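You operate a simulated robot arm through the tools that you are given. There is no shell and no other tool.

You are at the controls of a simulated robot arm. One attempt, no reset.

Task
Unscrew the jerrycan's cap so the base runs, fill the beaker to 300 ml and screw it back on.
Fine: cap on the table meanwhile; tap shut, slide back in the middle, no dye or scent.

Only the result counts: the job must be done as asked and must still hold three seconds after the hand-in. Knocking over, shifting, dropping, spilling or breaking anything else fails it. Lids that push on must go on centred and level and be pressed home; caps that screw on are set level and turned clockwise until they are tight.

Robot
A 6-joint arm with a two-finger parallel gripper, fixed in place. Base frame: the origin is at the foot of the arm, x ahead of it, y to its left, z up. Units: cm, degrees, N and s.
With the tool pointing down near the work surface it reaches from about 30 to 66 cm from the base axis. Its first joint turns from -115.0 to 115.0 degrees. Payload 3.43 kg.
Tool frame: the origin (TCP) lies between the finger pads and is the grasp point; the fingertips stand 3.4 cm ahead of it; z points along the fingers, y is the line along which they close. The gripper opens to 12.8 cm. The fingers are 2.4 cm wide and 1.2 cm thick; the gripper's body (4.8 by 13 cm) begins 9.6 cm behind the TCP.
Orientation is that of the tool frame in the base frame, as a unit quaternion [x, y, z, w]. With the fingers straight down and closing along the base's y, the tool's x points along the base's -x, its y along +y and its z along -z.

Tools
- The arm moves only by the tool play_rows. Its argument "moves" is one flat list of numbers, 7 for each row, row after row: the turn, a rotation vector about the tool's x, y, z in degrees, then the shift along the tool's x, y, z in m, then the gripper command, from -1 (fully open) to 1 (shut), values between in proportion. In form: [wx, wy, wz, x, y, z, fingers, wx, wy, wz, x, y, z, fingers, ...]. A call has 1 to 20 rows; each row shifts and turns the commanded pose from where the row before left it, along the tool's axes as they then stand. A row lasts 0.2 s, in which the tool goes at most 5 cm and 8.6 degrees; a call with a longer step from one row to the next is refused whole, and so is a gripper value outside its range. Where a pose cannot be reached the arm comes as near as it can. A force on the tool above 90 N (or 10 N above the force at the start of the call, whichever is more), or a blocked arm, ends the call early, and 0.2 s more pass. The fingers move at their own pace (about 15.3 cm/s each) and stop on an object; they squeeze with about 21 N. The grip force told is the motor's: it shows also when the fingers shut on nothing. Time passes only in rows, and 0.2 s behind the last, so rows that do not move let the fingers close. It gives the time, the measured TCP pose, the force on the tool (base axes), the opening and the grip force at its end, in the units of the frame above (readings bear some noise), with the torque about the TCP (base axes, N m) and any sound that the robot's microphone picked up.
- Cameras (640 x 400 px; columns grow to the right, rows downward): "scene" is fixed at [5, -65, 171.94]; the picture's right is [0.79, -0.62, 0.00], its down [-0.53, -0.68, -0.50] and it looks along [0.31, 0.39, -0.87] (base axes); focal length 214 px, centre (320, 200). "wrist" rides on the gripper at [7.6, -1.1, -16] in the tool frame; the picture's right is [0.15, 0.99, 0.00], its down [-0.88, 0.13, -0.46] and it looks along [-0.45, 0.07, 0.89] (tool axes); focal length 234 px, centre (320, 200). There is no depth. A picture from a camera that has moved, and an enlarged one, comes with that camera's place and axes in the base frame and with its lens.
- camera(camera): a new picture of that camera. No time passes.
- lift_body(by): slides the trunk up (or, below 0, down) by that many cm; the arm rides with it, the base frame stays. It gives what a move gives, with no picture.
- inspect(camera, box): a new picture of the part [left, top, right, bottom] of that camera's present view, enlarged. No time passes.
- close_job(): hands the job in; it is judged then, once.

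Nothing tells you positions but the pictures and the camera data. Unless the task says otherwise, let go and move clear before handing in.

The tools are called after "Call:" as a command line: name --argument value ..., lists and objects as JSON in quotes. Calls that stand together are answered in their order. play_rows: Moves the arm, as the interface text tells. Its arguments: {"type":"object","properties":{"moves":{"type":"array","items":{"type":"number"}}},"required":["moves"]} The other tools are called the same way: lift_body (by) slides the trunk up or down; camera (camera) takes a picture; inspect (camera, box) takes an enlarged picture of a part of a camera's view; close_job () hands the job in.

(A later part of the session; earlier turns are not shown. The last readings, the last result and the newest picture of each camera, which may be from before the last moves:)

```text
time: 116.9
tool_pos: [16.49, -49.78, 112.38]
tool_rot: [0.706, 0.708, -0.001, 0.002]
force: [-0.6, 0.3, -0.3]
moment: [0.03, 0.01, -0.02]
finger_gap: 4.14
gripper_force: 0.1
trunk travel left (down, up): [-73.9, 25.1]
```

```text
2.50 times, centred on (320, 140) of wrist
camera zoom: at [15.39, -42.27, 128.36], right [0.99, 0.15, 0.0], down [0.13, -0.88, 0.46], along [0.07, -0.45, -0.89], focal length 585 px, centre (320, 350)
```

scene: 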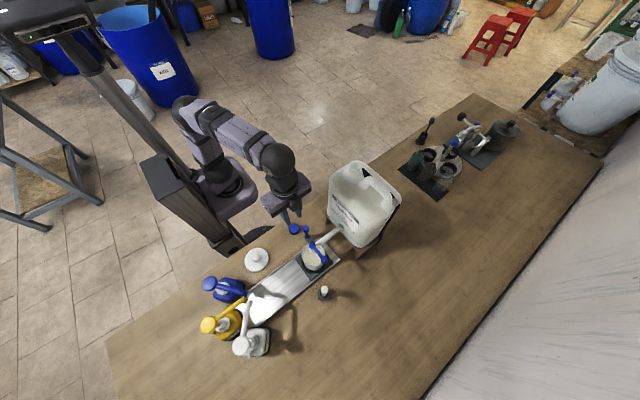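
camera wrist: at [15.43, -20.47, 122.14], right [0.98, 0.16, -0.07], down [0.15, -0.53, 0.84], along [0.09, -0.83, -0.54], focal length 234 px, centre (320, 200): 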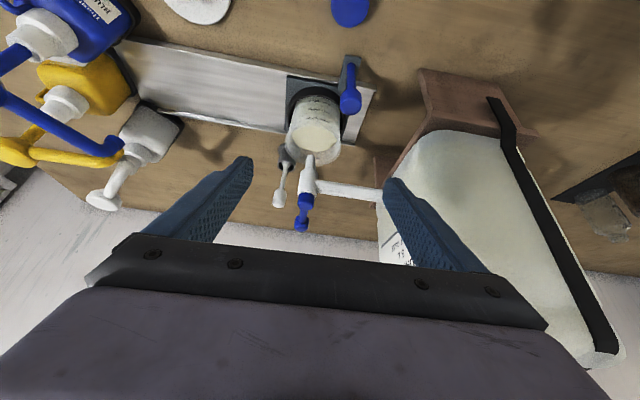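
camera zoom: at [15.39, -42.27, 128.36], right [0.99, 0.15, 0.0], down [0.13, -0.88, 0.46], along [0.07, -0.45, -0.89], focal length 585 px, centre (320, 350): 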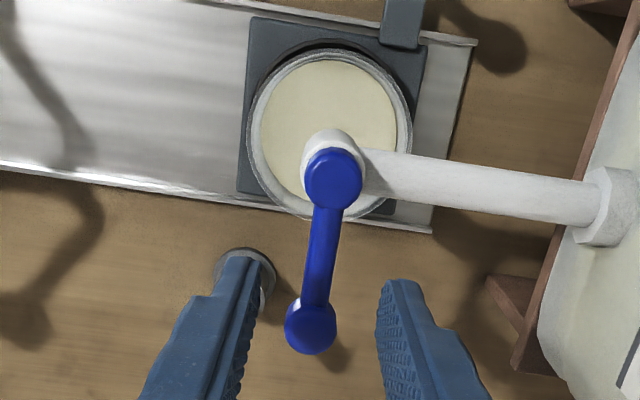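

Call:
play_rows --moves '[0, 0, 0, 0, 0, 0.02, 0.35, 0, 0, 0, 0, 0, 0.024, 0.35, 0, 0, 0, 0, 0, 0, 1, 0, 0, 0, 0, 0, 0, 1, 0, 0, 0, 0, 0, 0, 1]'

Call:
inspect --camera "wrist" --box '[220, 60, 420, 220]'

```text
time: 118.1
tool_pos: [16.49, -49.86, 108.14]
tool_rot: [0.706, 0.708, 0.0, 0.002]
force: [-2.7, 1.9, -0.5]
moment: [0.09, 0.03, -0.06]
finger_gap: 1.1
gripper_force: 44.1
trunk travel left (down, up): [-73.9, 25.1]
```

```text
2.50 times, centred on (320, 140) of wrist
camera zoom: at [15.4, -42.23, 123.98], right [0.99, 0.15, 0.0], down [0.13, -0.88, 0.46], along [0.07, -0.45, -0.89], focal length 585 px, centre (320, 350)
```

zoom: 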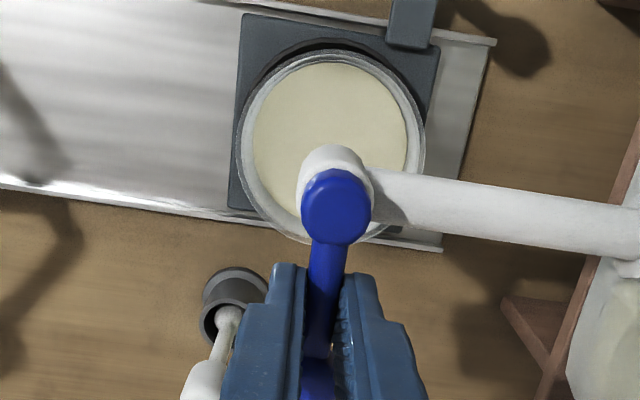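

Call:
play_rows --moves '[0, 0, 6, 0.0002, -0.0037, 0, 1, 0, 0, 6, 0.0002, -0.0037, 0, 1, 0, 0, 6, 0.0002, -0.0037, 0, 1, 0, 0, 6, 0.0002, -0.0037, 0, 1, 0, 0, 6, 0.0002, -0.0037, 0, 1, 0, 0, 0, 0, 0, 0, 1, 0, 0, 0, 0, 0, 0, 1, 0, 0, 0, 0, 0, 0, 1, 0, 0, 0, 0, 0, 0, 1, 0, 0, 0, 0, 0, 0, 1, 0, 0, 0, 0, 0, 0, 1, 0, 0, 0, 0, 0, 0, 1, 0, 0, 0, 0, 0, 0, 1, 0, 0, 0, 0, 0, 0, 1, 0, 0, 0, 0, 0, 0, 1, 0, 0, 0, 0, 0, 0, 1, 0, 0, 0, 0, 0, 0, 1, 0, 0, 0, 0, 0, 0, 1, 0, 0, 0, 0, 0, 0, 1, 0, 0, 0, 0, 0, 0, 1]'

Call:
inspect --camera "wrist" --box '[290, 70, 390, 130]'

Call:
play_rows --moves '[0, 0, 0, 0, 0, 0, 1, 0, 0, 0, 0, 0, 0, 1, 0, 0, 0, 0, 0, 0, 1, 0, 0, 0, 0, 0, 0, 1, 0, 0, 0, 0, 0, 0, 1, 0, 0, 0, 0, 0, 0, 1, 0, 0, 0, 0, 0, 0, 1, 0, 0, 0, 0, 0, 0, 1, 0, 0, 0, 0, 0, 0, 1, 0, 0, 0, 0, 0, 0, 1, 0, 0, 0, 0, 0, 0, 1, 0, 0, -6, 0.0002, 0.0037, 0, 1, 0, 0, -6, 0.0002, 0.0037, 0, 1, 0, 0, -6, 0.0002, 0.0037, 0, 1, 0, 0, -6, 0.0002, 0.0037, 0, 1, 0, 0, -6, 0.0002, 0.0037, 0, 1, 0, 0, -2, 0, 0.0014, 0, 1]'

Call:
play_rows --moves '[0, 0, 0, 0, 0, 0, 0.5, 0, 0, 0, 0, 0, 0, 0.5, 0, 0, 0, 0, 0, -0.03, 0.5, 0, 0, 0, 0.02, 0, -0.015, 0.5, 0, 0, 0, 0.045, 0.002, 0, 0.5, 0, 0, 0, 0.045, 0.002, 0, 0.5, 0, 0, 0, 0.038, 0, 0, -0.8, 0, -6, 0, 0, 0, 0, -0.8, 0, -6, 0, 0, 0, 0, -0.8, 0, -6, 0, 0, 0, 0, -0.8, 0, -6, 0, 0, 0, 0, -0.8, 0, -6, 0, 0, 0, 0, -0.8, 0, 0, 0, 0, 0, 0, -0.8]'

Call:
inspect --camera "wrist" --box '[297, 125, 333, 165]'

Call:
inspect --camera "wrist" --box '[270, 75, 370, 175]'

```text
time: 122.3
tool_pos: [14.91, -49.37, 108.1]
tool_rot: [0.865, 0.501, 0.0, 0.003]
force: [6.3, -7.2, 1.1]
moment: [-0.14, -0.11, -0.24]
finger_gap: 1.12
gripper_force: 44.3
trunk travel left (down, up): [-73.9, 25.1]
```

```text
6.40 times, centred on (340, 100) of wrist
camera zoom: at [17.68, -42.21, 123.98], right [0.93, -0.37, 0.0], down [-0.33, -0.83, 0.46], along [-0.17, -0.43, -0.89], focal length 1499 px, centre (192, 840)
```

zoom: 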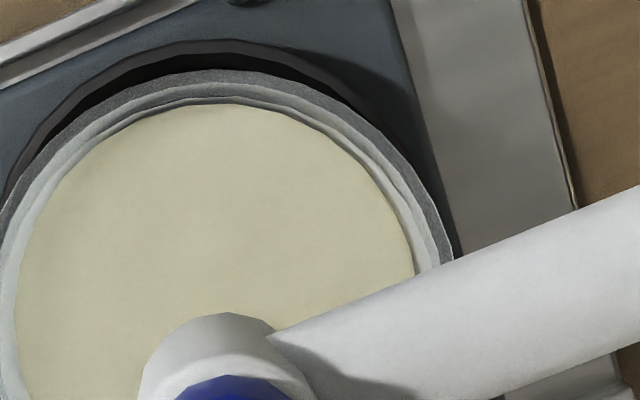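

```text
time: 125.9
tool_pos: [16.45, -49.8, 108.12]
tool_rot: [0.694, 0.72, 0.0, 0.001]
force: [-1.5, -6.1, -1.4]
moment: [-0.35, 0.02, -1.21]
finger_gap: 1.11
gripper_force: 44.8
trunk travel left (down, up): [-73.9, 25.1]
```

```text
time: 128.7
tool_pos: [16.68, -35.29, 112.57]
tool_rot: [0.669, 0.695, -0.18, 0.189]
force: [-0.3, 0.2, 0.1]
moment: [-0.02, 0.02, 0.0]
finger_gap: 11.49
gripper_force: 0.1
trunk travel left (down, up): [-73.9, 25.1]
```

```text
10.00 times, centred on (315, 145) of wrist
camera zoom: at [15.06, -20.7, 122.57], right [0.98, 0.16, -0.07], down [0.15, -0.53, 0.84], along [0.1, -0.83, -0.54], focal length 2342 px, centre (370, 750)
```

zoom: 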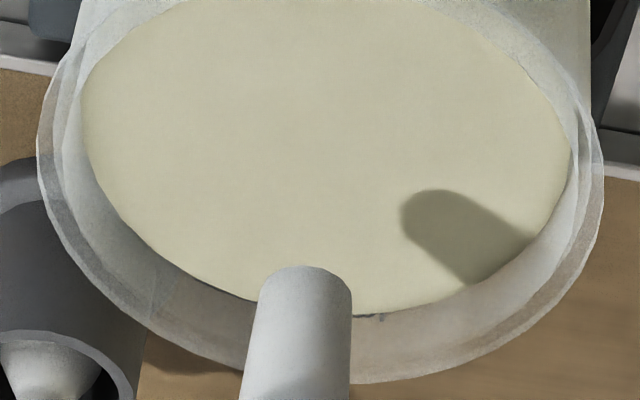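

```text
4.00 times, centred on (320, 125) of wrist
camera zoom: at [15.06, -20.7, 122.57], right [0.98, 0.16, -0.07], down [0.15, -0.53, 0.84], along [0.1, -0.83, -0.54], focal length 937 px, centre (320, 500)
```

zoom: 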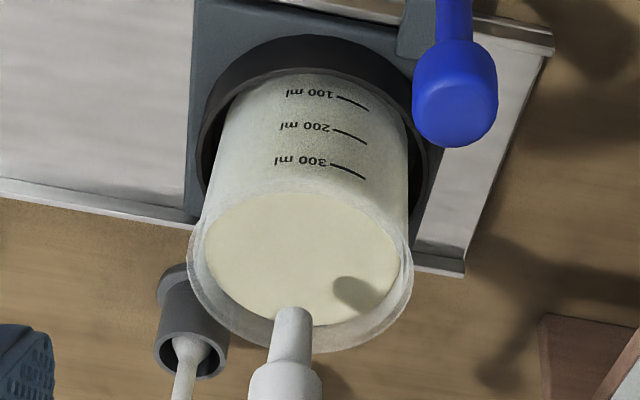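

The level now appears to be right at the 300 mark: the far tick is just at the liquid's edge. I'll zoom in once more to confirm.

Call:
inspect --camera "wrist" --box '[298, 143, 326, 163]'

Call:
inspect --camera "scene" --box '[300, 240, 340, 275]'

```text
16.00 times, centred on (312, 153) of wrist
camera zoom: at [15.06, -20.7, 122.57], right [0.98, 0.16, -0.07], down [0.15, -0.53, 0.84], along [0.1, -0.83, -0.54], focal length 3747 px, centre (448, 952)
```

zoom: 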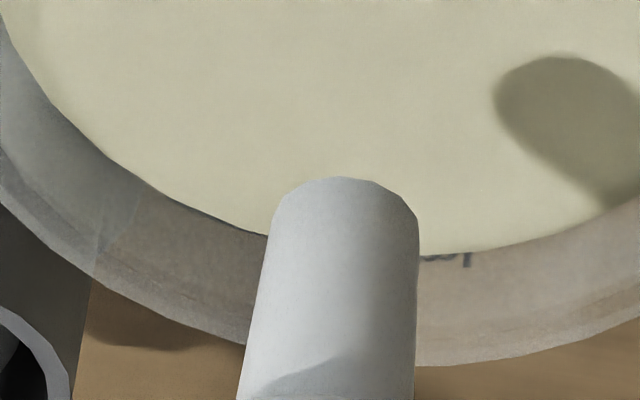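

```text
11.43 times, centred on (320, 258) of scene
camera zoom: at [5.0, -65.0, 171.94], right [0.79, -0.62, 0.0], down [-0.53, -0.68, -0.5], along [0.31, 0.39, -0.87], focal length 2451 px, centre (320, -457)
```

zoom: 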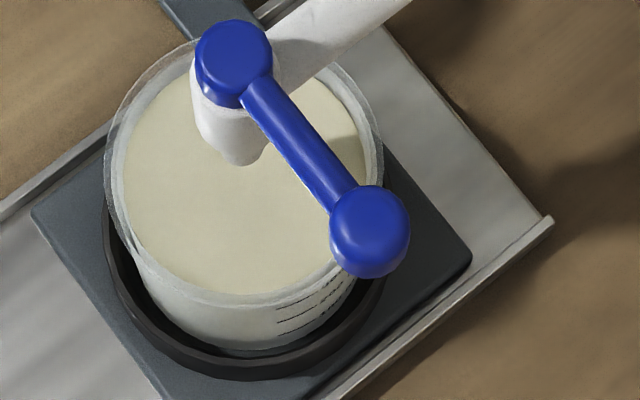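

The tick lies exactly at the liquid's edge, so the beaker is at 300 ml and the tap is shut. Now I'll untilt, turn the wrist to 0° and return to the slide knob.

Call:
play_rows --moves '[0, 6, 0, 0, 0, 0, 0.25, 0, 6, 0, 0, 0, 0, 0.25, 0, 6, 0, 0, 0, 0, 0.25, 0, 6, 0, 0, 0, 0, 0.25, 0, 6, 0, 0, 0, 0, 0.25, 0, 0, -8, 0, 0, 0, 0.25, 0, 0, -8, 0, 0, 0, 0.25, 0, 0, -8, 0, 0, 0, 0.25, 0, 0, -8, 0, 0, 0, 0.25, 0, 0, -8, 0, 0, 0, 0.25, 0, 0, -8, 0, 0, 0, 0.25, 0, 0, -8, 0, 0, 0, 0.25, 0, 0, -8, 0, 0, 0, 0.25, 0, 0, -8, 0, 0, 0, 0.25, 0, 0, -8, 0, 0, 0, 0.25, 0, 0, -8, 0, 0, 0, 0.25, 0, 0, 0, 0, 0, 0, 0.25]'

Call:
lift_body --by -10

Call:
camera --camera "wrist"

Call:
inspect --camera "scene" --box '[260, 190, 380, 290]'

```text
time: 132.3
tool_pos: [16.46, -35.02, 112.58]
tool_rot: [-0.003, 1.0, -0.002, 0.001]
force: [-0.2, 0.1, 0.8]
moment: [0.0, -0.01, 0.0]
finger_gap: 4.82
gripper_force: 0.1
trunk travel left (down, up): [-73.9, 25.1]
```

```text
time: 133.6
tool_pos: [16.42, -34.93, 102.67]
tool_rot: [-0.001, 1.0, -0.002, 0.001]
force: [-0.2, -0.1, -1.1]
moment: [-0.03, 0.01, 0.0]
finger_gap: 4.78
gripper_force: 0.1
trunk travel left (down, up): [-63.9, 35.1]
```

```text
taken
camera wrist: at [8.9, -36.11, 118.5], right [-0.15, 0.99, 0.0], down [0.88, 0.13, 0.46], along [0.45, 0.06, -0.89], focal length 234 px, centre (320, 200)
```

wrist: 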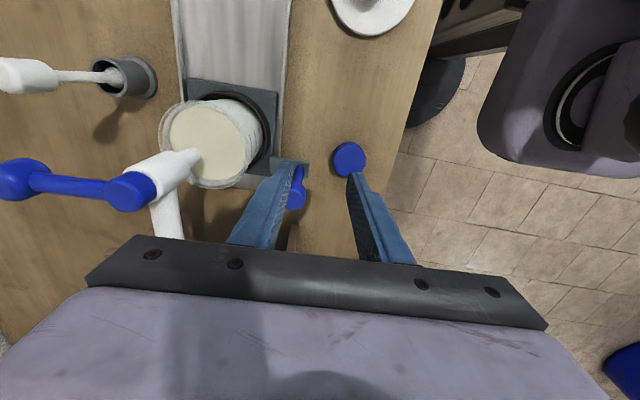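

```text
4.00 times, centred on (320, 240) of scene
camera zoom: at [5.0, -65.0, 171.94], right [0.79, -0.62, 0.0], down [-0.53, -0.68, -0.5], along [0.31, 0.39, -0.87], focal length 858 px, centre (320, 40)
```

zoom: 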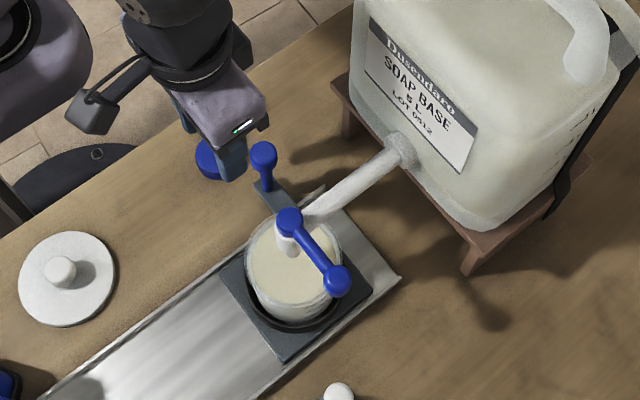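

Call:
play_rows --moves '[0, 0, 0, -0.0175, -0.0115, 0, 0.25, 0, 0, 0, -0.0175, -0.0115, 0, 0.25, 0, 0, 0, 0, 0, 0, 0.25]'

Call:
camera --camera "wrist"

```text
time: 134.4
tool_pos: [19.97, -37.33, 102.59]
tool_rot: [0.0, 1.0, -0.003, 0.001]
force: [-0.3, -1.1, -0.4]
moment: [0.05, -0.02, 0.01]
finger_gap: 4.79
gripper_force: 0.1
trunk travel left (down, up): [-63.9, 35.1]
```

```text
taken
camera wrist: at [12.44, -38.43, 118.58], right [-0.15, 0.99, -0.01], down [0.88, 0.13, 0.46], along [0.45, 0.06, -0.89], focal length 234 px, centre (320, 200)
```

wrist: 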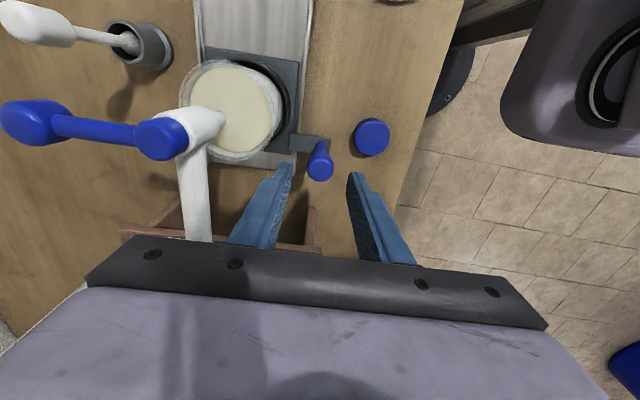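

Call:
play_rows --moves '[-0.3, 0, 0, 0, 0, 0.02, 0.25, 0, 0, 0, 0, 0, 0.022, 0.25, 0, 0, 0, 0, 0, 0.02, 0.25, 0, 0, 0, 0, 0, 0, 0.25]'

Call:
camera --camera "wrist"

```text
time: 135.4
tool_pos: [19.89, -37.43, 96.43]
tool_rot: [-0.001, 1.0, 0.0, 0.001]
force: [1.7, 0.3, -0.6]
moment: [0.02, -0.03, 0.0]
finger_gap: 4.8
gripper_force: 0.0
trunk travel left (down, up): [-63.9, 35.1]
```

```text
taken
camera wrist: at [12.44, -38.53, 112.36], right [-0.15, 0.99, 0.0], down [0.88, 0.13, 0.46], along [0.45, 0.07, -0.89], focal length 234 px, centre (320, 200)
```

wrist: 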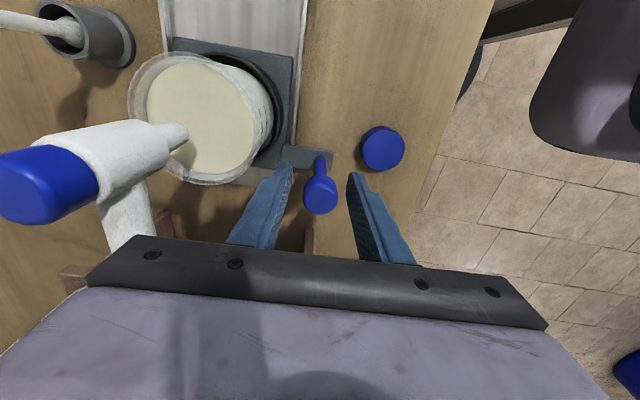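

The knob is centred. I'll grip it and slide gently back toward the middle (TCP x ≈ 8.39).

Call:
play_rows --moves '[0, 0, 0, 0, 0, 0, 1, 0, 0, 0, 0, 0, 0, 1, 0, 0, 0, 0, 0, 0, 1, 0, 0, 0, 0.002, 0, 0, 1, 0, 0, 0, 0.004, 0, 0, 1, 0, 0, 0, 0.005, 0, 0, 1, 0, 0, 0, 0.006, 0, 0, 1, 0, 0, 0, 0.006, 0, 0, 1, 0, 0, 0, 0.005, 0, 0, 1, 0, 0, 0, 0.004, 0, 0, 1, 0, 0, 0, 0.002, 0, 0, 1]'

Call:
inspect --camera "wrist" --box '[120, 20, 400, 230]'

```text
time: 137.8
tool_pos: [16.73, -37.23, 96.44]
tool_rot: [0.0, 1.0, 0.0, 0.001]
force: [0.6, 1.6, 9.5]
moment: [0.49, 0.26, -0.02]
finger_gap: 2.58
gripper_force: 45.2
trunk travel left (down, up): [-63.9, 35.1]
```

```text
1.90 times, centred on (260, 125) of wrist
camera zoom: at [9.02, -38.49, 112.36], right [-0.15, 0.99, 0.0], down [0.88, 0.13, 0.46], along [0.45, 0.07, -0.89], focal length 446 px, centre (434, 343)
```

zoom: 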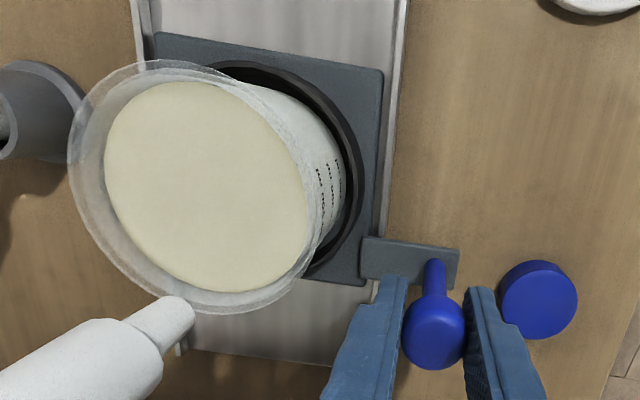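

Call:
play_rows --moves '[0, 0, 0, 0.003, 0, 0, 1, 0, 0, 0, 0.005, 0, 0, 1, 0, 0, 0, 0.006, 0, 0, 1, 0, 0, 0, 0.006, 0, 0, 1, 0, 0, 0, 0.006, 0, 0, 1, 0, 0, 0, 0.006, 0, 0, 1, 0, 0, 0, 0.006, 0, 0, 1, 0, 0, 0, 0.006, 0, 0, 1, 0, 0, 0, 0.006, 0, 0, 1, 0, 0, 0, 0.006, 0, 0, 1, 0, 0, 0, 0.006, 0, 0, 1, 0, 0, 0, 0.005, 0, 0, 1, 0, 0, 0, 0.005, 0, 0, 1, 0, 0, 0, 0.003, 0, 0, 1, 0, 0, 0, 0.002, 0, 0, 1]'

Call:
inspect --camera "scene" --box '[240, 210, 370, 300]'

```text
time: 141.0
tool_pos: [8.75, -37.26, 96.36]
tool_rot: [-0.001, 1.0, 0.0, 0.001]
force: [-2.3, -2.3, 6.4]
moment: [-0.43, -0.62, 0.02]
finger_gap: 2.56
gripper_force: 45.6
trunk travel left (down, up): [-63.9, 35.1]
```

```text
4.44 times, centred on (305, 255) of scene
camera zoom: at [5.0, -65.0, 171.94], right [0.79, -0.62, 0.0], down [-0.53, -0.68, -0.5], along [0.31, 0.39, -0.87], focal length 953 px, centre (387, -44)
```

zoom: 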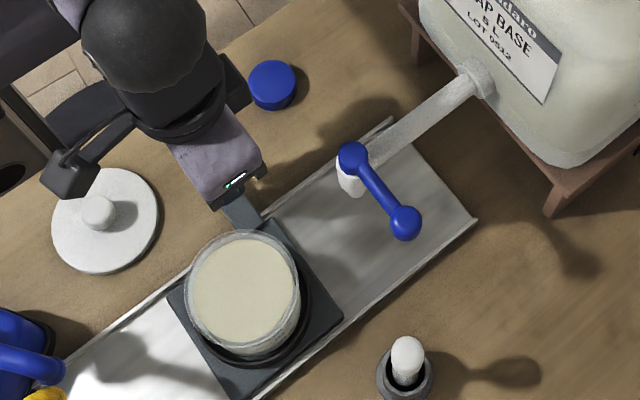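

About 0.3 cm short of the start position (left corner at 167 px versus the original 164 px); a final small nudge.

Call:
play_rows --moves '[0, 0, 0, 0.002, 0, 0, 1, 0, 0, 0, 0.001, 0, 0, 1, 0, 0, 0, 0, 0, 0, 1]'

Call:
inspect --camera "scene" --box '[240, 210, 370, 300]'

```text
time: 141.8
tool_pos: [8.6, -37.27, 96.4]
tool_rot: [-0.002, 1.0, 0.0, 0.001]
force: [0.2, -5.7, 13.3]
moment: [0.6, 0.17, 0.01]
finger_gap: 2.59
gripper_force: 45.3
trunk travel left (down, up): [-63.9, 35.1]
```

```text
4.44 times, centred on (305, 255) of scene
camera zoom: at [5.0, -65.0, 171.94], right [0.79, -0.62, 0.0], down [-0.53, -0.68, -0.5], along [0.31, 0.39, -0.87], focal length 953 px, centre (387, -44)
```

zoom: 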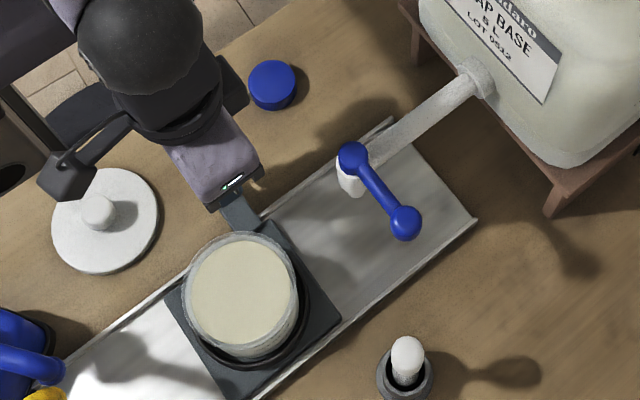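

Call:
play_rows --moves '[0, 0, 0, 0.0015, 0, 0.0005, 1, 0, 0, 0, 0, 0, 0, 1]'

Call:
play_rows --moves '[0, 0, 0, 0, 0, 0, 0.3, 0, 0, 0, 0, 0, 0, 0.3, 0, 0, 0, 0, 0, -0.02, 0.3, 0, 0, 0, 0, 0, -0.03, 0.3, 0, 0, 0, 0, 0, -0.03, 0.3, 0, 0, 0, 0, 0, 0, 0.3]'

Call:
inspect --camera "scene" --box '[240, 210, 370, 300]'

Call:
inspect --camera "wrist" --box '[160, 0, 420, 200]'

```text
time: 142.4
tool_pos: [8.39, -37.29, 96.49]
tool_rot: [-0.003, 1.0, -0.002, 0.001]
force: [0.8, -5.3, 21.6]
moment: [0.59, 0.4, 0.09]
finger_gap: 2.56
gripper_force: 45.3
trunk travel left (down, up): [-63.9, 35.1]
```

```text
time: 143.8
tool_pos: [8.52, -37.26, 104.29]
tool_rot: [0.0, 1.0, 0.001, 0.001]
force: [0.3, -0.4, -0.2]
moment: [-0.01, 0.02, 0.02]
finger_gap: 4.46
gripper_force: 0.0
trunk travel left (down, up): [-63.9, 35.1]
```

```text
4.44 times, centred on (305, 255) of scene
camera zoom: at [5.0, -65.0, 171.94], right [0.79, -0.62, 0.0], down [-0.53, -0.68, -0.5], along [0.31, 0.39, -0.87], focal length 953 px, centre (387, -44)
```

zoom: 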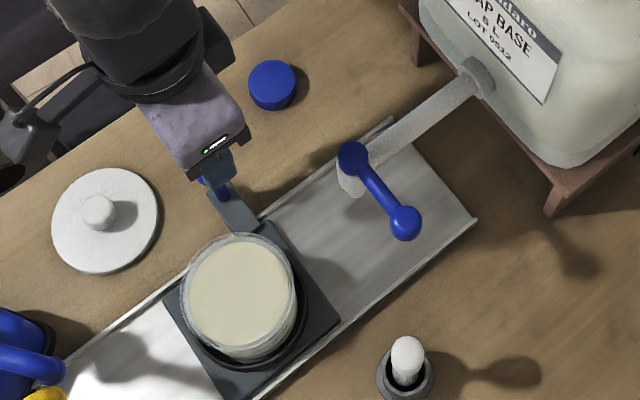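

```text
2.00 times, centred on (290, 100) of wrist
camera zoom: at [1.01, -38.57, 120.1], right [-0.15, 0.99, 0.0], down [0.88, 0.13, 0.46], along [0.45, 0.07, -0.89], focal length 468 px, centre (380, 400)
```

zoom: 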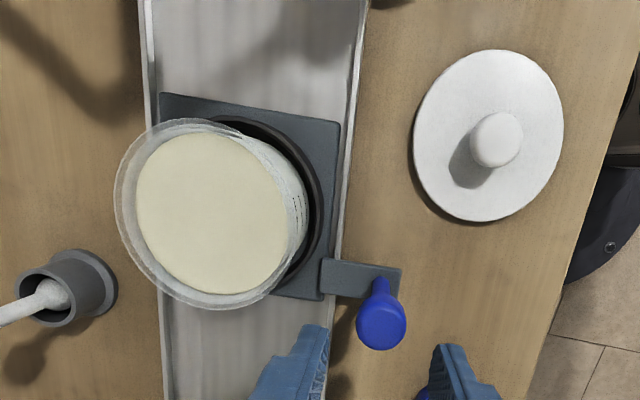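

The carriage corners match their original pixel positions and the lever is back at its shut position. Next is the cap: I'll move over it at (17.95, -30.5).

Call:
play_rows --moves '[0, 0, 0, -0.0236, 0.0169, 0, 0, 0, 0, 0, -0.0236, 0.0169, 0, 0, 0, 0, 0, -0.0236, 0.0169, 0, 0, 0, 0, 0, -0.0236, 0.0169, 0, 0, 0, 0, 0, 0, 0, 0, 0]'

Call:
camera --camera "wrist"

Call:
inspect --camera "wrist" --box '[240, 100, 400, 220]'

```text
time: 145.0
tool_pos: [17.81, -30.59, 104.39]
tool_rot: [-0.001, 1.0, 0.001, 0.001]
force: [-0.4, 0.0, -0.2]
moment: [0.01, 0.0, -0.01]
finger_gap: 6.36
gripper_force: 0.2
trunk travel left (down, up): [-63.9, 35.1]
```

```text
taken
camera wrist: at [10.23, -31.75, 120.34], right [-0.15, 0.99, 0.0], down [0.88, 0.13, 0.46], along [0.45, 0.07, -0.89], focal length 234 px, centre (320, 200)
```

wrist: 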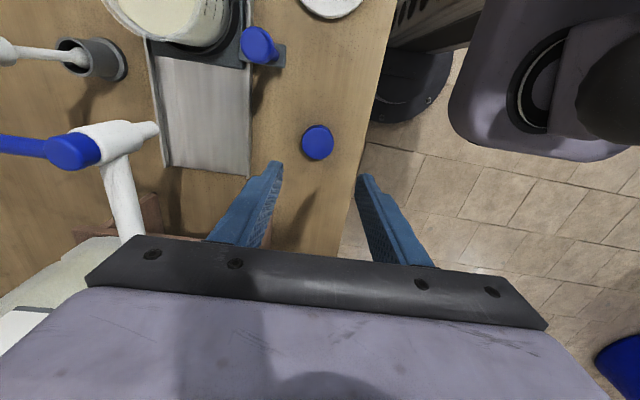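

```text
3.33 times, centred on (320, 160) of wrist
camera zoom: at [10.23, -31.75, 120.34], right [-0.15, 0.99, 0.0], down [0.88, 0.13, 0.46], along [0.45, 0.07, -0.89], focal length 781 px, centre (320, 333)
```

zoom: 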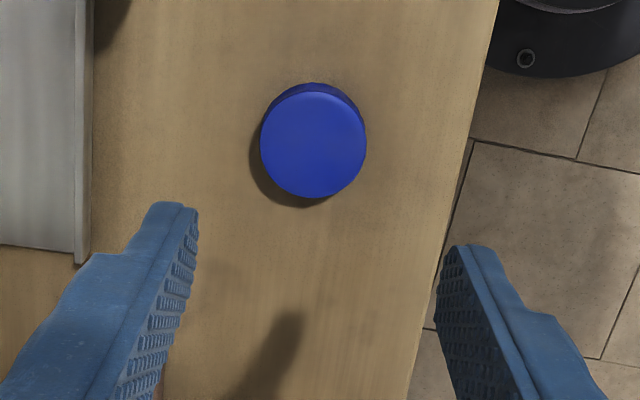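

Call:
lift_body --by -4

Call:
play_rows --moves '[0, 0, 0, -0.0014, -0.0013, 0.025, 0, 0, 0, 0, 0, 0, 0.03, 0, 0, 0, 0, 0, 0, 0.03, 0, 0, 0, 0, 0, 0, 0.012, 0, 0, 0, 0, 0, 0, 0, 0]'

Call:
inspect --camera "wrist" --box '[240, 100, 400, 220]'

```text
time: 145.8
tool_pos: [17.73, -30.48, 100.53]
tool_rot: [-0.001, 1.0, 0.0, 0.001]
force: [-0.4, 0.0, -0.1]
moment: [0.01, -0.01, -0.01]
finger_gap: 6.4
gripper_force: 0.1
trunk travel left (down, up): [-59.9, 39.1]
```

```text
time: 147.1
tool_pos: [17.93, -30.58, 90.75]
tool_rot: [0.0, 1.0, 0.0, 0.002]
force: [0.0, 0.0, 0.3]
moment: [-0.02, 0.01, 0.0]
finger_gap: 6.39
gripper_force: 0.0
trunk travel left (down, up): [-59.9, 39.1]
```

```text
3.33 times, centred on (320, 160) of wrist
camera zoom: at [10.28, -31.74, 106.64], right [-0.15, 0.99, 0.0], down [0.88, 0.13, 0.46], along [0.45, 0.07, -0.89], focal length 781 px, centre (320, 333)
```

zoom: 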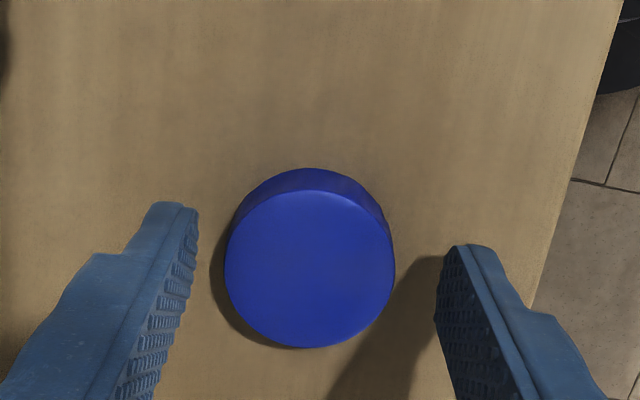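

Call:
play_rows --moves '[0, 0, 0, 0, -0.0018, 0.006, 0, 0, 0, 0, 0, 0, 0.005, 0, 0, 0, 0, 0, 0, 0, 1, 0, 0, 0, 0, 0, 0, 1, 0, 0, 0, 0, 0, 0, 1]'

Call:
inspect --camera "wrist" --box '[240, 100, 400, 220]'

```text
time: 148.2
tool_pos: [17.82, -30.84, 89.52]
tool_rot: [0.0, 1.0, 0.0, 0.001]
force: [0.0, -1.3, 2.1]
moment: [-0.04, -0.02, 0.02]
finger_gap: 4.34
gripper_force: 21.2
trunk travel left (down, up): [-59.9, 39.1]
```

```text
3.33 times, centred on (320, 160) of wrist
camera zoom: at [10.31, -31.99, 105.54], right [-0.15, 0.99, 0.0], down [0.88, 0.13, 0.46], along [0.45, 0.07, -0.89], focal length 781 px, centre (320, 333)
```

zoom: 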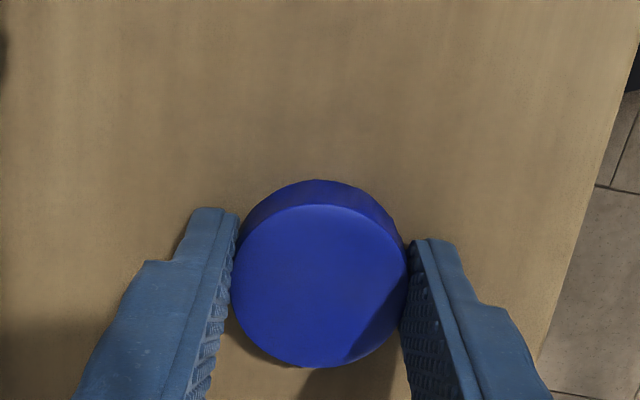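

Cap gripped centrally (its top about 1.5 cm below the TCP). I'll lift it and raise the trunk to the top.

Call:
play_rows --moves '[0, 0, 0, 0, 0, -0.015, 1, 0, 0, 0, 0, 0, -0.025, 1, 0, 0, 0, 0, 0, -0.025, 1, 0, 0, 0, 0, 0, 0, 1]'

Call:
lift_body --by 39

Call:
camera --camera "wrist"

```text
time: 149.2
tool_pos: [17.96, -30.77, 96.12]
tool_rot: [0.0, 1.0, 0.0, 0.001]
force: [0.2, -0.1, -0.3]
moment: [-0.01, 0.03, 0.01]
finger_gap: 4.29
gripper_force: 21.4
trunk travel left (down, up): [-59.9, 39.1]
```

```text
time: 153.0
tool_pos: [17.8, -30.83, 135.03]
tool_rot: [-0.002, 1.0, 0.0, 0.0]
force: [0.1, 0.2, -0.1]
moment: [-0.01, 0.02, -0.02]
finger_gap: 4.36
gripper_force: 21.1
trunk travel left (down, up): [-98.9, 0.1]
```

```text
taken
camera wrist: at [10.34, -31.99, 150.97], right [-0.15, 0.99, 0.0], down [0.88, 0.13, 0.46], along [0.45, 0.07, -0.89], focal length 234 px, centre (320, 200)
```

wrist: 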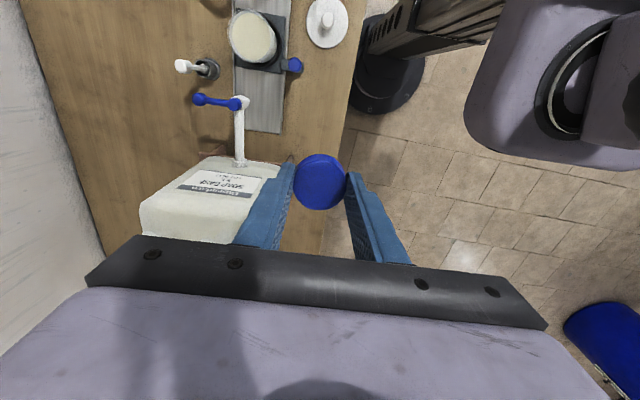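

Call:
play_rows --moves '[0, 0, 0, -0.0359, -0.0216, 0, 1, 0, 0, 0, -0.0359, -0.0216, 0, 1, 0, 0, 0, -0.0359, -0.0216, 0, 1, 0, 0, 0, -0.0359, -0.0216, 0, 1, 0, 0, 0, -0.0359, -0.0216, 0, 1, 0, 0, -8.5, 0, 0, 0, 1, 0, 0, -8.5, 0, 0, 0, 1, 0, 0, -8.5, 0, 0, 0, 1, 0, 0, -8.5, 0, 0, 0, 1, 0, 0, -8.5, 0, 0, 0, 1, 0, 0, -8.5, 0, 0, 0, 1, 0, 0, -8.5, 0, 0, 0, 1, 0, 0, -8.5, 0, 0, 0, 1, 0, 0, -8.5, 0, 0, 0, 1, 0, 0, -8.5, 0, 0, 0, 1, 0, 0, -8.5, 0, 0, 0, 1, 0, 0, -8.5, 0, 0, 0, 1, 0, 0, -7.5, 0, 0, 0, 1, 0, 0, 0, 0, 0, 0, 1]'

Call:
camera --camera "wrist"

Call:
inspect --camera "wrist" --box '[240, 90, 400, 210]'

Call:
inspect --camera "scene" --box '[300, 100, 440, 200]'

```text
time: 157.0
tool_pos: [35.79, -41.45, 135.16]
tool_rot: [0.818, -0.575, 0.001, -0.001]
force: [0.9, 0.6, 0.0]
moment: [-0.02, 0.0, 0.01]
finger_gap: 4.33
gripper_force: 20.9
trunk travel left (down, up): [-98.9, 0.1]
```

```text
taken
camera wrist: at [39.51, -48.37, 151.06], right [-0.88, -0.47, 0.0], down [-0.42, 0.78, 0.46], along [-0.21, 0.4, -0.89], focal length 234 px, centre (320, 200)
```

wrist: 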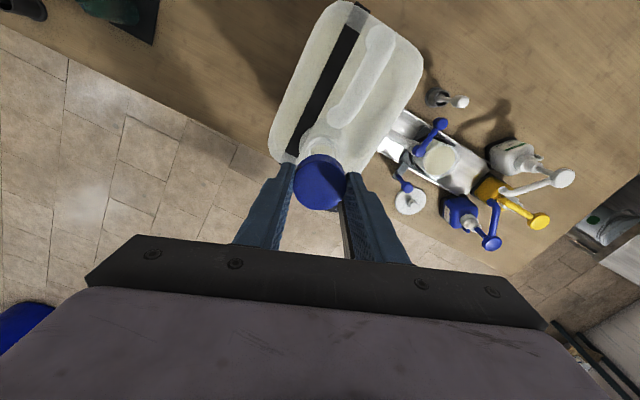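

```text
3.33 times, centred on (320, 150) of wrist
camera zoom: at [39.51, -48.37, 151.06], right [-0.88, -0.47, 0.0], down [-0.42, 0.78, 0.46], along [-0.21, 0.4, -0.89], focal length 781 px, centre (320, 367)
```

zoom: 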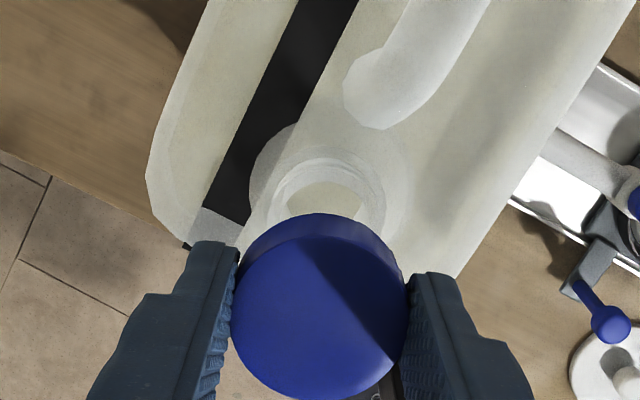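

```text
4.00 times, centred on (370, 150) of scene
camera zoom: at [5.0, -65.0, 171.94], right [0.79, -0.62, 0.0], down [-0.53, -0.68, -0.5], along [0.31, 0.39, -0.87], focal length 858 px, centre (120, 400)
```

zoom: 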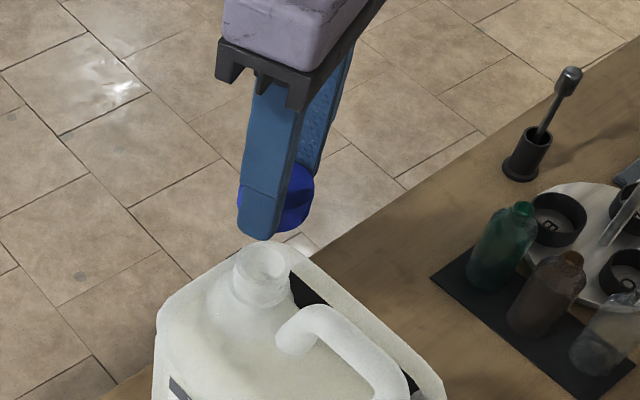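

I'll line the cap up with the neck carefully, so I'm taking a closer look at the neck.

Call:
inspect --camera "wrist" --box '[290, 120, 360, 170]'

Call:
inspect --camera "scene" --box '[345, 140, 385, 180]'

```text
8.00 times, centred on (325, 145) of wrist
camera zoom: at [39.51, -48.37, 151.06], right [-0.88, -0.47, 0.0], down [-0.42, 0.78, 0.46], along [-0.21, 0.4, -0.89], focal length 1873 px, centre (280, 640)
```

zoom: 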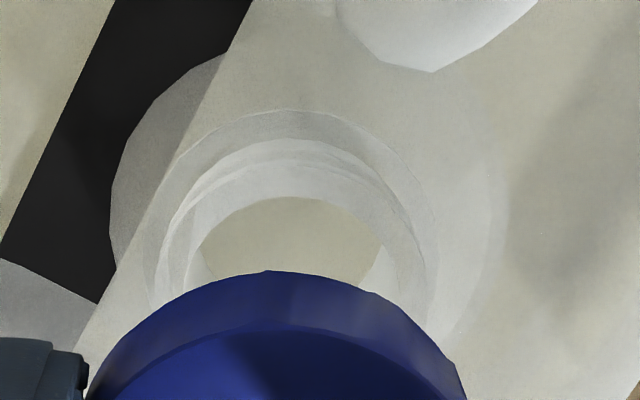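

```text
10.00 times, centred on (365, 160) of scene
camera zoom: at [5.0, -65.0, 171.94], right [0.79, -0.62, 0.0], down [-0.53, -0.68, -0.5], along [0.31, 0.39, -0.87], focal length 2145 px, centre (-130, 600)
```

zoom: 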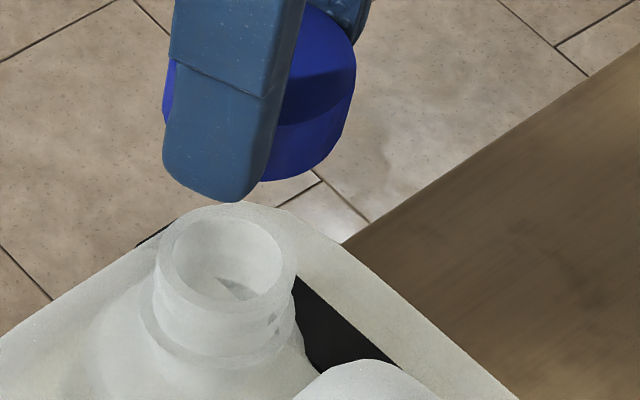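

Call:
play_rows --moves '[0, 0, 0, 0, 0, 0.02, 1, 0, 0, 0, 0, 0, 0.015, 1, 0, 0, 0, 0, 0, 0, 1]'

Call:
play_rows --moves '[0, 0, 0, 0, 0, 0, 1]'

Call:
inspect --camera "wrist" --box '[240, 90, 400, 210]'

Call:
inspect --camera "scene" --box '[345, 140, 385, 180]'

```text
time: 157.8
tool_pos: [35.83, -41.49, 131.59]
tool_rot: [0.817, -0.577, 0.0, -0.001]
force: [0.2, -0.3, -0.5]
moment: [0.0, 0.01, 0.01]
finger_gap: 4.33
gripper_force: 20.8
trunk travel left (down, up): [-98.9, 0.1]
```

```text
time: 158.2
tool_pos: [35.7, -41.3, 131.64]
tool_rot: [0.817, -0.576, 0.0, -0.001]
force: [-0.1, 0.1, -0.2]
moment: [0.03, 0.01, -0.01]
finger_gap: 4.32
gripper_force: 21.3
trunk travel left (down, up): [-98.9, 0.1]
```

```text
3.33 times, centred on (320, 150) of wrist
camera zoom: at [39.44, -48.27, 147.55], right [-0.88, -0.47, 0.0], down [-0.42, 0.79, 0.46], along [-0.21, 0.4, -0.89], focal length 781 px, centre (320, 367)
```

zoom: 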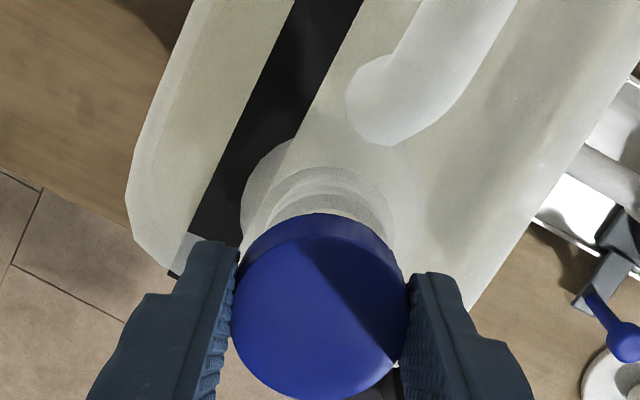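

```text
10.00 times, centred on (365, 160) of scene
camera zoom: at [5.0, -65.0, 171.94], right [0.79, -0.62, 0.0], down [-0.53, -0.68, -0.5], along [0.31, 0.39, -0.87], focal length 2145 px, centre (-130, 600)
```

zoom: 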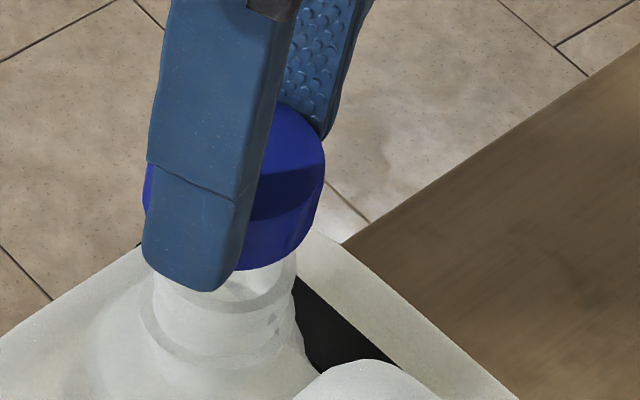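

Combining both views, the neck axis is about 0.35 cm further in -y. I'll correct and descend to just above it.

Call:
play_rows --moves '[0, 0, 0, 0.0033, 0.0012, 0.008, 1, 0, 0, 0, 0, 0, 0.006, 1, 0, 0, 0, 0, 0, 0, 1]'

Call:
play_rows --moves '[0, 0, 0, 0, 0, 0, 1]'

Call:
inspect --camera "wrist" --box '[240, 90, 400, 210]'

Call:
inspect --camera "scene" --box '[345, 140, 385, 180]'

```text
time: 159.0
tool_pos: [35.67, -41.85, 130.27]
tool_rot: [0.817, -0.577, 0.0, -0.001]
force: [0.4, 0.3, -0.3]
moment: [-0.01, -0.01, 0.03]
finger_gap: 4.3
gripper_force: 21.0
trunk travel left (down, up): [-98.9, 0.1]
```

```text
time: 159.4
tool_pos: [35.82, -41.87, 130.22]
tool_rot: [0.817, -0.576, 0.002, -0.001]
force: [-0.2, 0.2, -0.5]
moment: [-0.02, 0.05, 0.01]
finger_gap: 4.32
gripper_force: 21.1
trunk travel left (down, up): [-98.9, 0.1]
```

```text
3.33 times, centred on (320, 150) of wrist
camera zoom: at [39.4, -48.68, 146.13], right [-0.88, -0.47, 0.0], down [-0.42, 0.79, 0.46], along [-0.21, 0.4, -0.89], focal length 781 px, centre (320, 367)
```

zoom: 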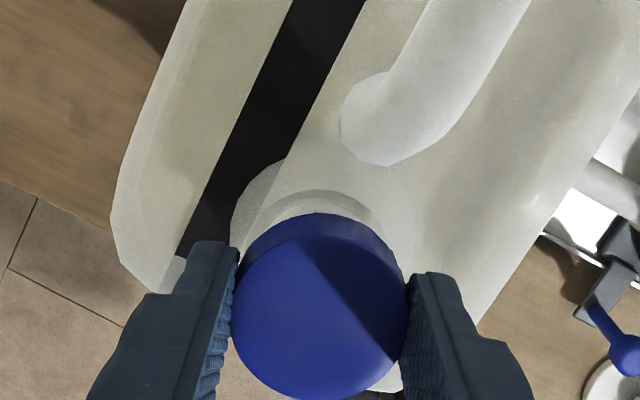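

```text
10.00 times, centred on (365, 160) of scene
camera zoom: at [5.0, -65.0, 171.94], right [0.79, -0.62, 0.0], down [-0.53, -0.68, -0.5], along [0.31, 0.39, -0.87], focal length 2145 px, centre (-130, 600)
```

zoom: 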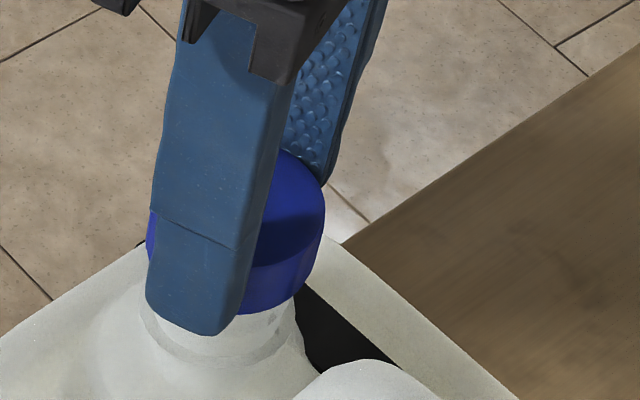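

The alignment looks good in both views. I'll descend in small steps, watching the force.

Call:
play_rows --moves '[0, 0, 0, 0, 0, 0.005, 1, 0, 0, 0, 0, 0, 0.005, 1, 0, 0, 0, 0, 0, 0, 1]'

Call:
play_rows --moves '[0, 0, 0, 0, 0, 0.003, 1, 0, 0, 0, 0, 0, 0.002, 1]'

Call:
inspect --camera "scene" --box '[345, 140, 385, 180]'

```text
time: 160.2
tool_pos: [35.8, -41.86, 129.2]
tool_rot: [0.817, -0.577, 0.0, 0.0]
force: [-0.3, 0.4, 0.7]
moment: [0.02, 0.0, -0.01]
finger_gap: 4.29
gripper_force: 20.9
trunk travel left (down, up): [-98.9, 0.1]
```

```text
time: 160.8
tool_pos: [35.8, -41.89, 128.78]
tool_rot: [0.817, -0.576, 0.001, -0.001]
force: [0.4, -0.7, 0.0]
moment: [-0.01, -0.01, 0.03]
finger_gap: 4.32
gripper_force: 21.0
trunk travel left (down, up): [-98.9, 0.1]
```

```text
10.00 times, centred on (365, 160) of scene
camera zoom: at [5.0, -65.0, 171.94], right [0.79, -0.62, 0.0], down [-0.53, -0.68, -0.5], along [0.31, 0.39, -0.87], focal length 2145 px, centre (-130, 600)
```

zoom: 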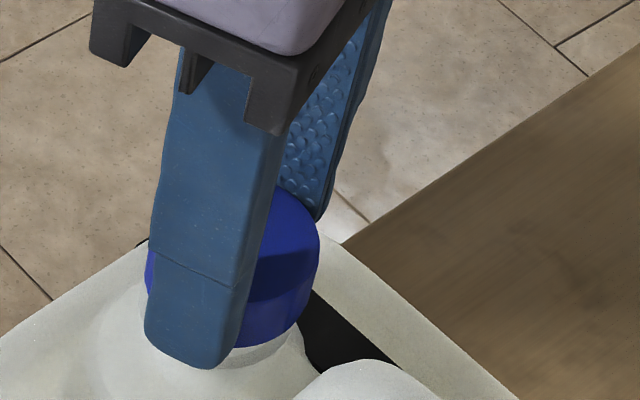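

Call:
play_rows --moves '[0, 0, 0, -0.001, -0.0003, 0.002, 1]'

Call:
play_rows --moves '[0, 0, 0, 0, 0, 0.002, 1]'

Call:
play_rows --moves '[0, 0, 0, 0, 0, 0.002, 1]'

```text
time: 161.2
tool_pos: [35.79, -41.84, 128.41]
tool_rot: [0.817, -0.576, 0.001, 0.0]
force: [-1.5, -0.7, -1.3]
moment: [-0.17, 0.1, 0.01]
finger_gap: 4.33
gripper_force: 21.4
trunk travel left (down, up): [-98.9, 0.1]
```

```text
time: 161.6
tool_pos: [35.9, -41.86, 128.53]
tool_rot: [0.817, -0.576, 0.0, -0.001]
force: [-3.4, 0.7, 1.8]
moment: [-0.03, 0.11, 0.01]
finger_gap: 4.31
gripper_force: 20.9
trunk travel left (down, up): [-98.9, 0.1]
```

```text
time: 162.0
tool_pos: [35.84, -41.8, 128.38]
tool_rot: [0.817, -0.576, 0.002, 0.0]
force: [-2.9, -1.6, 12.9]
moment: [0.18, 0.32, 0.0]
finger_gap: 4.34
gripper_force: 20.5
trunk travel left (down, up): [-98.9, 0.1]
```

Call:
inspect --camera "scene" --box '[345, 140, 385, 180]'

Call:
inspect --camera "wrist" --box '[240, 110, 400, 210]'

```text
10.00 times, centred on (365, 160) of scene
camera zoom: at [5.0, -65.0, 171.94], right [0.79, -0.62, 0.0], down [-0.53, -0.68, -0.5], along [0.31, 0.39, -0.87], focal length 2145 px, centre (-130, 600)
```

zoom: 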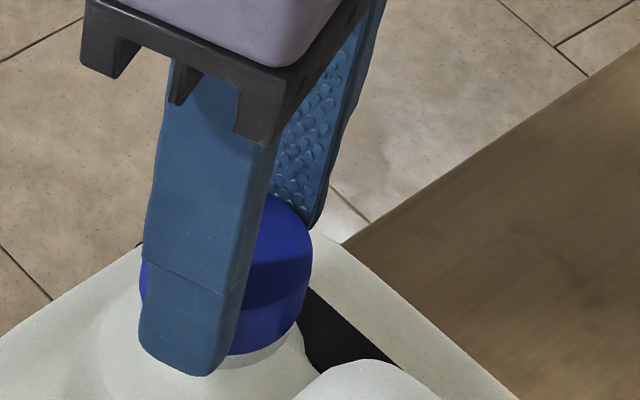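

```text
4.00 times, centred on (320, 160) of wrist
camera zoom: at [39.41, -48.56, 144.29], right [-0.88, -0.47, 0.0], down [-0.42, 0.79, 0.45], along [-0.21, 0.4, -0.89], focal length 937 px, centre (320, 360)
```

zoom: 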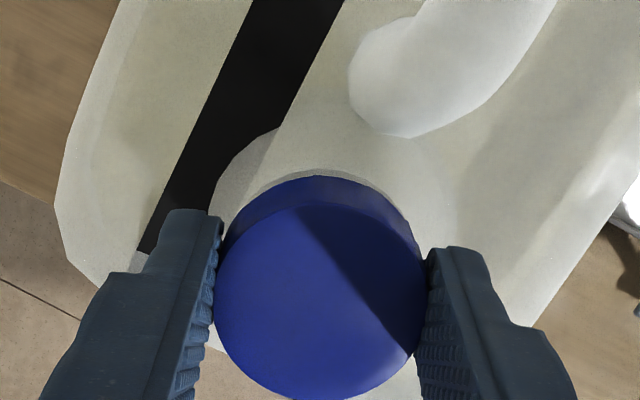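

The cap is resting on the neck at about the thread start with a light push. I'll screw clockwise for a stroke of about 69°.

Call:
play_rows --moves '[0, 0, 8.6, 0, 0, 0, 1, 0, 0, 8.6, 0, 0, 0, 1, 0, 0, 8.6, 0, 0, 0.0005, 1, 0, 0, 8.6, 0, 0, 0, 1, 0, 0, 8.6, 0, 0, 0.0005, 1, 0, 0, 8.6, 0, 0, 0, 1, 0, 0, 8.6, 0, 0, 0, 1, 0, 0, 8.6, 0, 0, 0, 1]'

Call:
inspect --camera "scene" --box '[345, 140, 385, 180]'

Call:
inspect --camera "wrist" --box '[240, 110, 400, 210]'

```text
time: 163.8
tool_pos: [35.58, -41.82, 128.13]
tool_rot: [-0.347, 0.938, -0.002, 0.002]
force: [-3.5, -4.5, 23.8]
moment: [-0.09, 0.13, 0.03]
finger_gap: 4.32
gripper_force: 21.2
trunk travel left (down, up): [-98.9, 0.1]
```

```text
10.00 times, centred on (365, 160) of scene
camera zoom: at [5.0, -65.0, 171.94], right [0.79, -0.62, 0.0], down [-0.53, -0.68, -0.5], along [0.31, 0.39, -0.87], focal length 2145 px, centre (-130, 600)
```

zoom: 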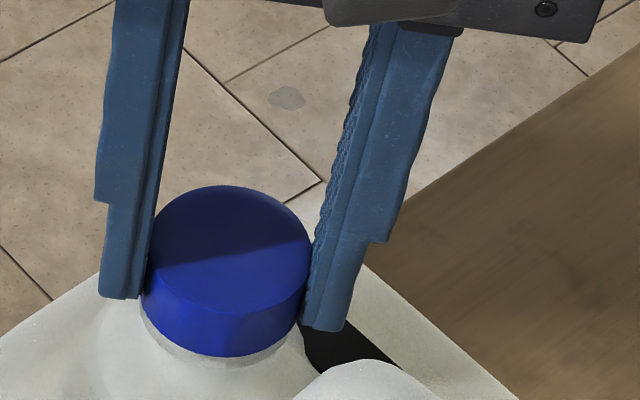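

```text
4.00 times, centred on (320, 160) of wrist
camera zoom: at [30.59, -47.56, 144.07], right [-0.76, 0.66, -0.01], down [0.58, 0.67, 0.46], along [0.3, 0.34, -0.89], focal length 937 px, centre (320, 360)
```

zoom: 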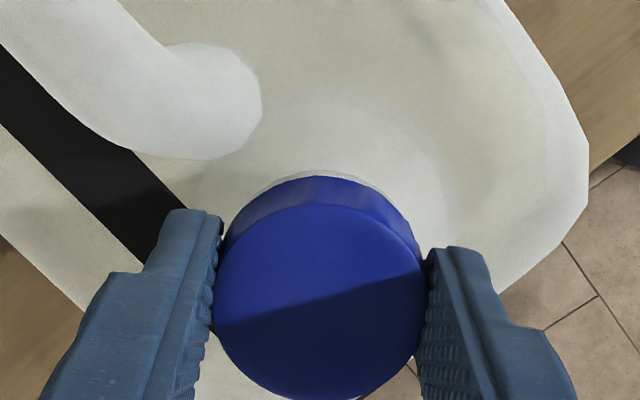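

The cap sits level and just slightly above its seated height. I'll open, return, re-grip and stroke again.

Call:
play_rows --moves '[0, 0, 0, 0, 0, 0, 0, 0, 0, 0, 0, 0, 0, 0, 0, 0, -8.6, 0, 0, 0, 0, 0, 0, -8.6, 0, 0, 0, 0, 0, 0, -8.6, 0, 0, 0, 0, 0, 0, -8.6, 0, 0, 0, 0, 0, 0, -8.6, 0, 0, 0, 0, 0, 0, -8.6, 0, 0, 0, 0, 0, 0, -8.6, 0, 0, 0, 0, 0, 0, -8.6, 0, 0, 0, 0]'

Call:
inspect --camera "wrist" --box '[240, 110, 400, 210]'

Call:
inspect --camera "scene" --box '[345, 140, 385, 180]'

```text
time: 166.0
tool_pos: [35.8, -41.79, 127.95]
tool_rot: [0.818, -0.575, 0.0, -0.001]
force: [0.8, -0.2, 0.1]
moment: [-0.01, 0.0, 0.01]
finger_gap: 6.43
gripper_force: 0.1
trunk travel left (down, up): [-98.9, 0.1]
```

```text
4.00 times, centred on (320, 160) of wrist
camera zoom: at [39.53, -48.65, 143.87], right [-0.88, -0.47, 0.0], down [-0.42, 0.78, 0.46], along [-0.21, 0.4, -0.89], focal length 937 px, centre (320, 360)
```

zoom: 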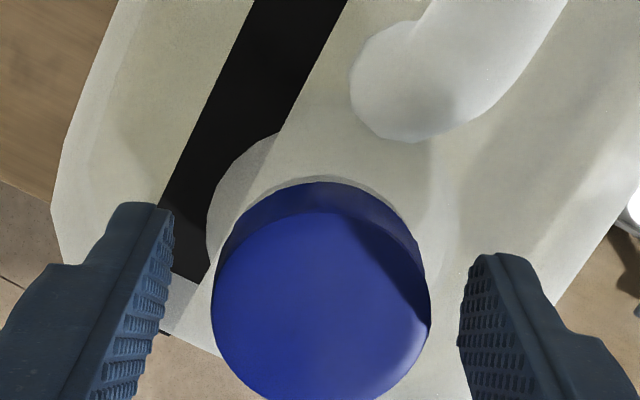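

```text
10.00 times, centred on (365, 160) of scene
camera zoom: at [5.0, -65.0, 171.94], right [0.79, -0.62, 0.0], down [-0.53, -0.68, -0.5], along [0.31, 0.39, -0.87], focal length 2145 px, centre (-130, 600)
```

zoom: 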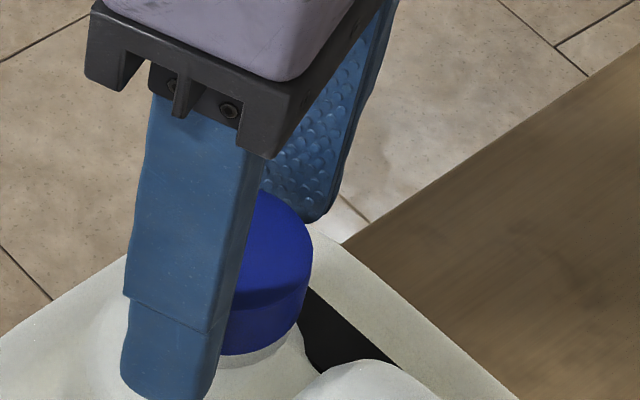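

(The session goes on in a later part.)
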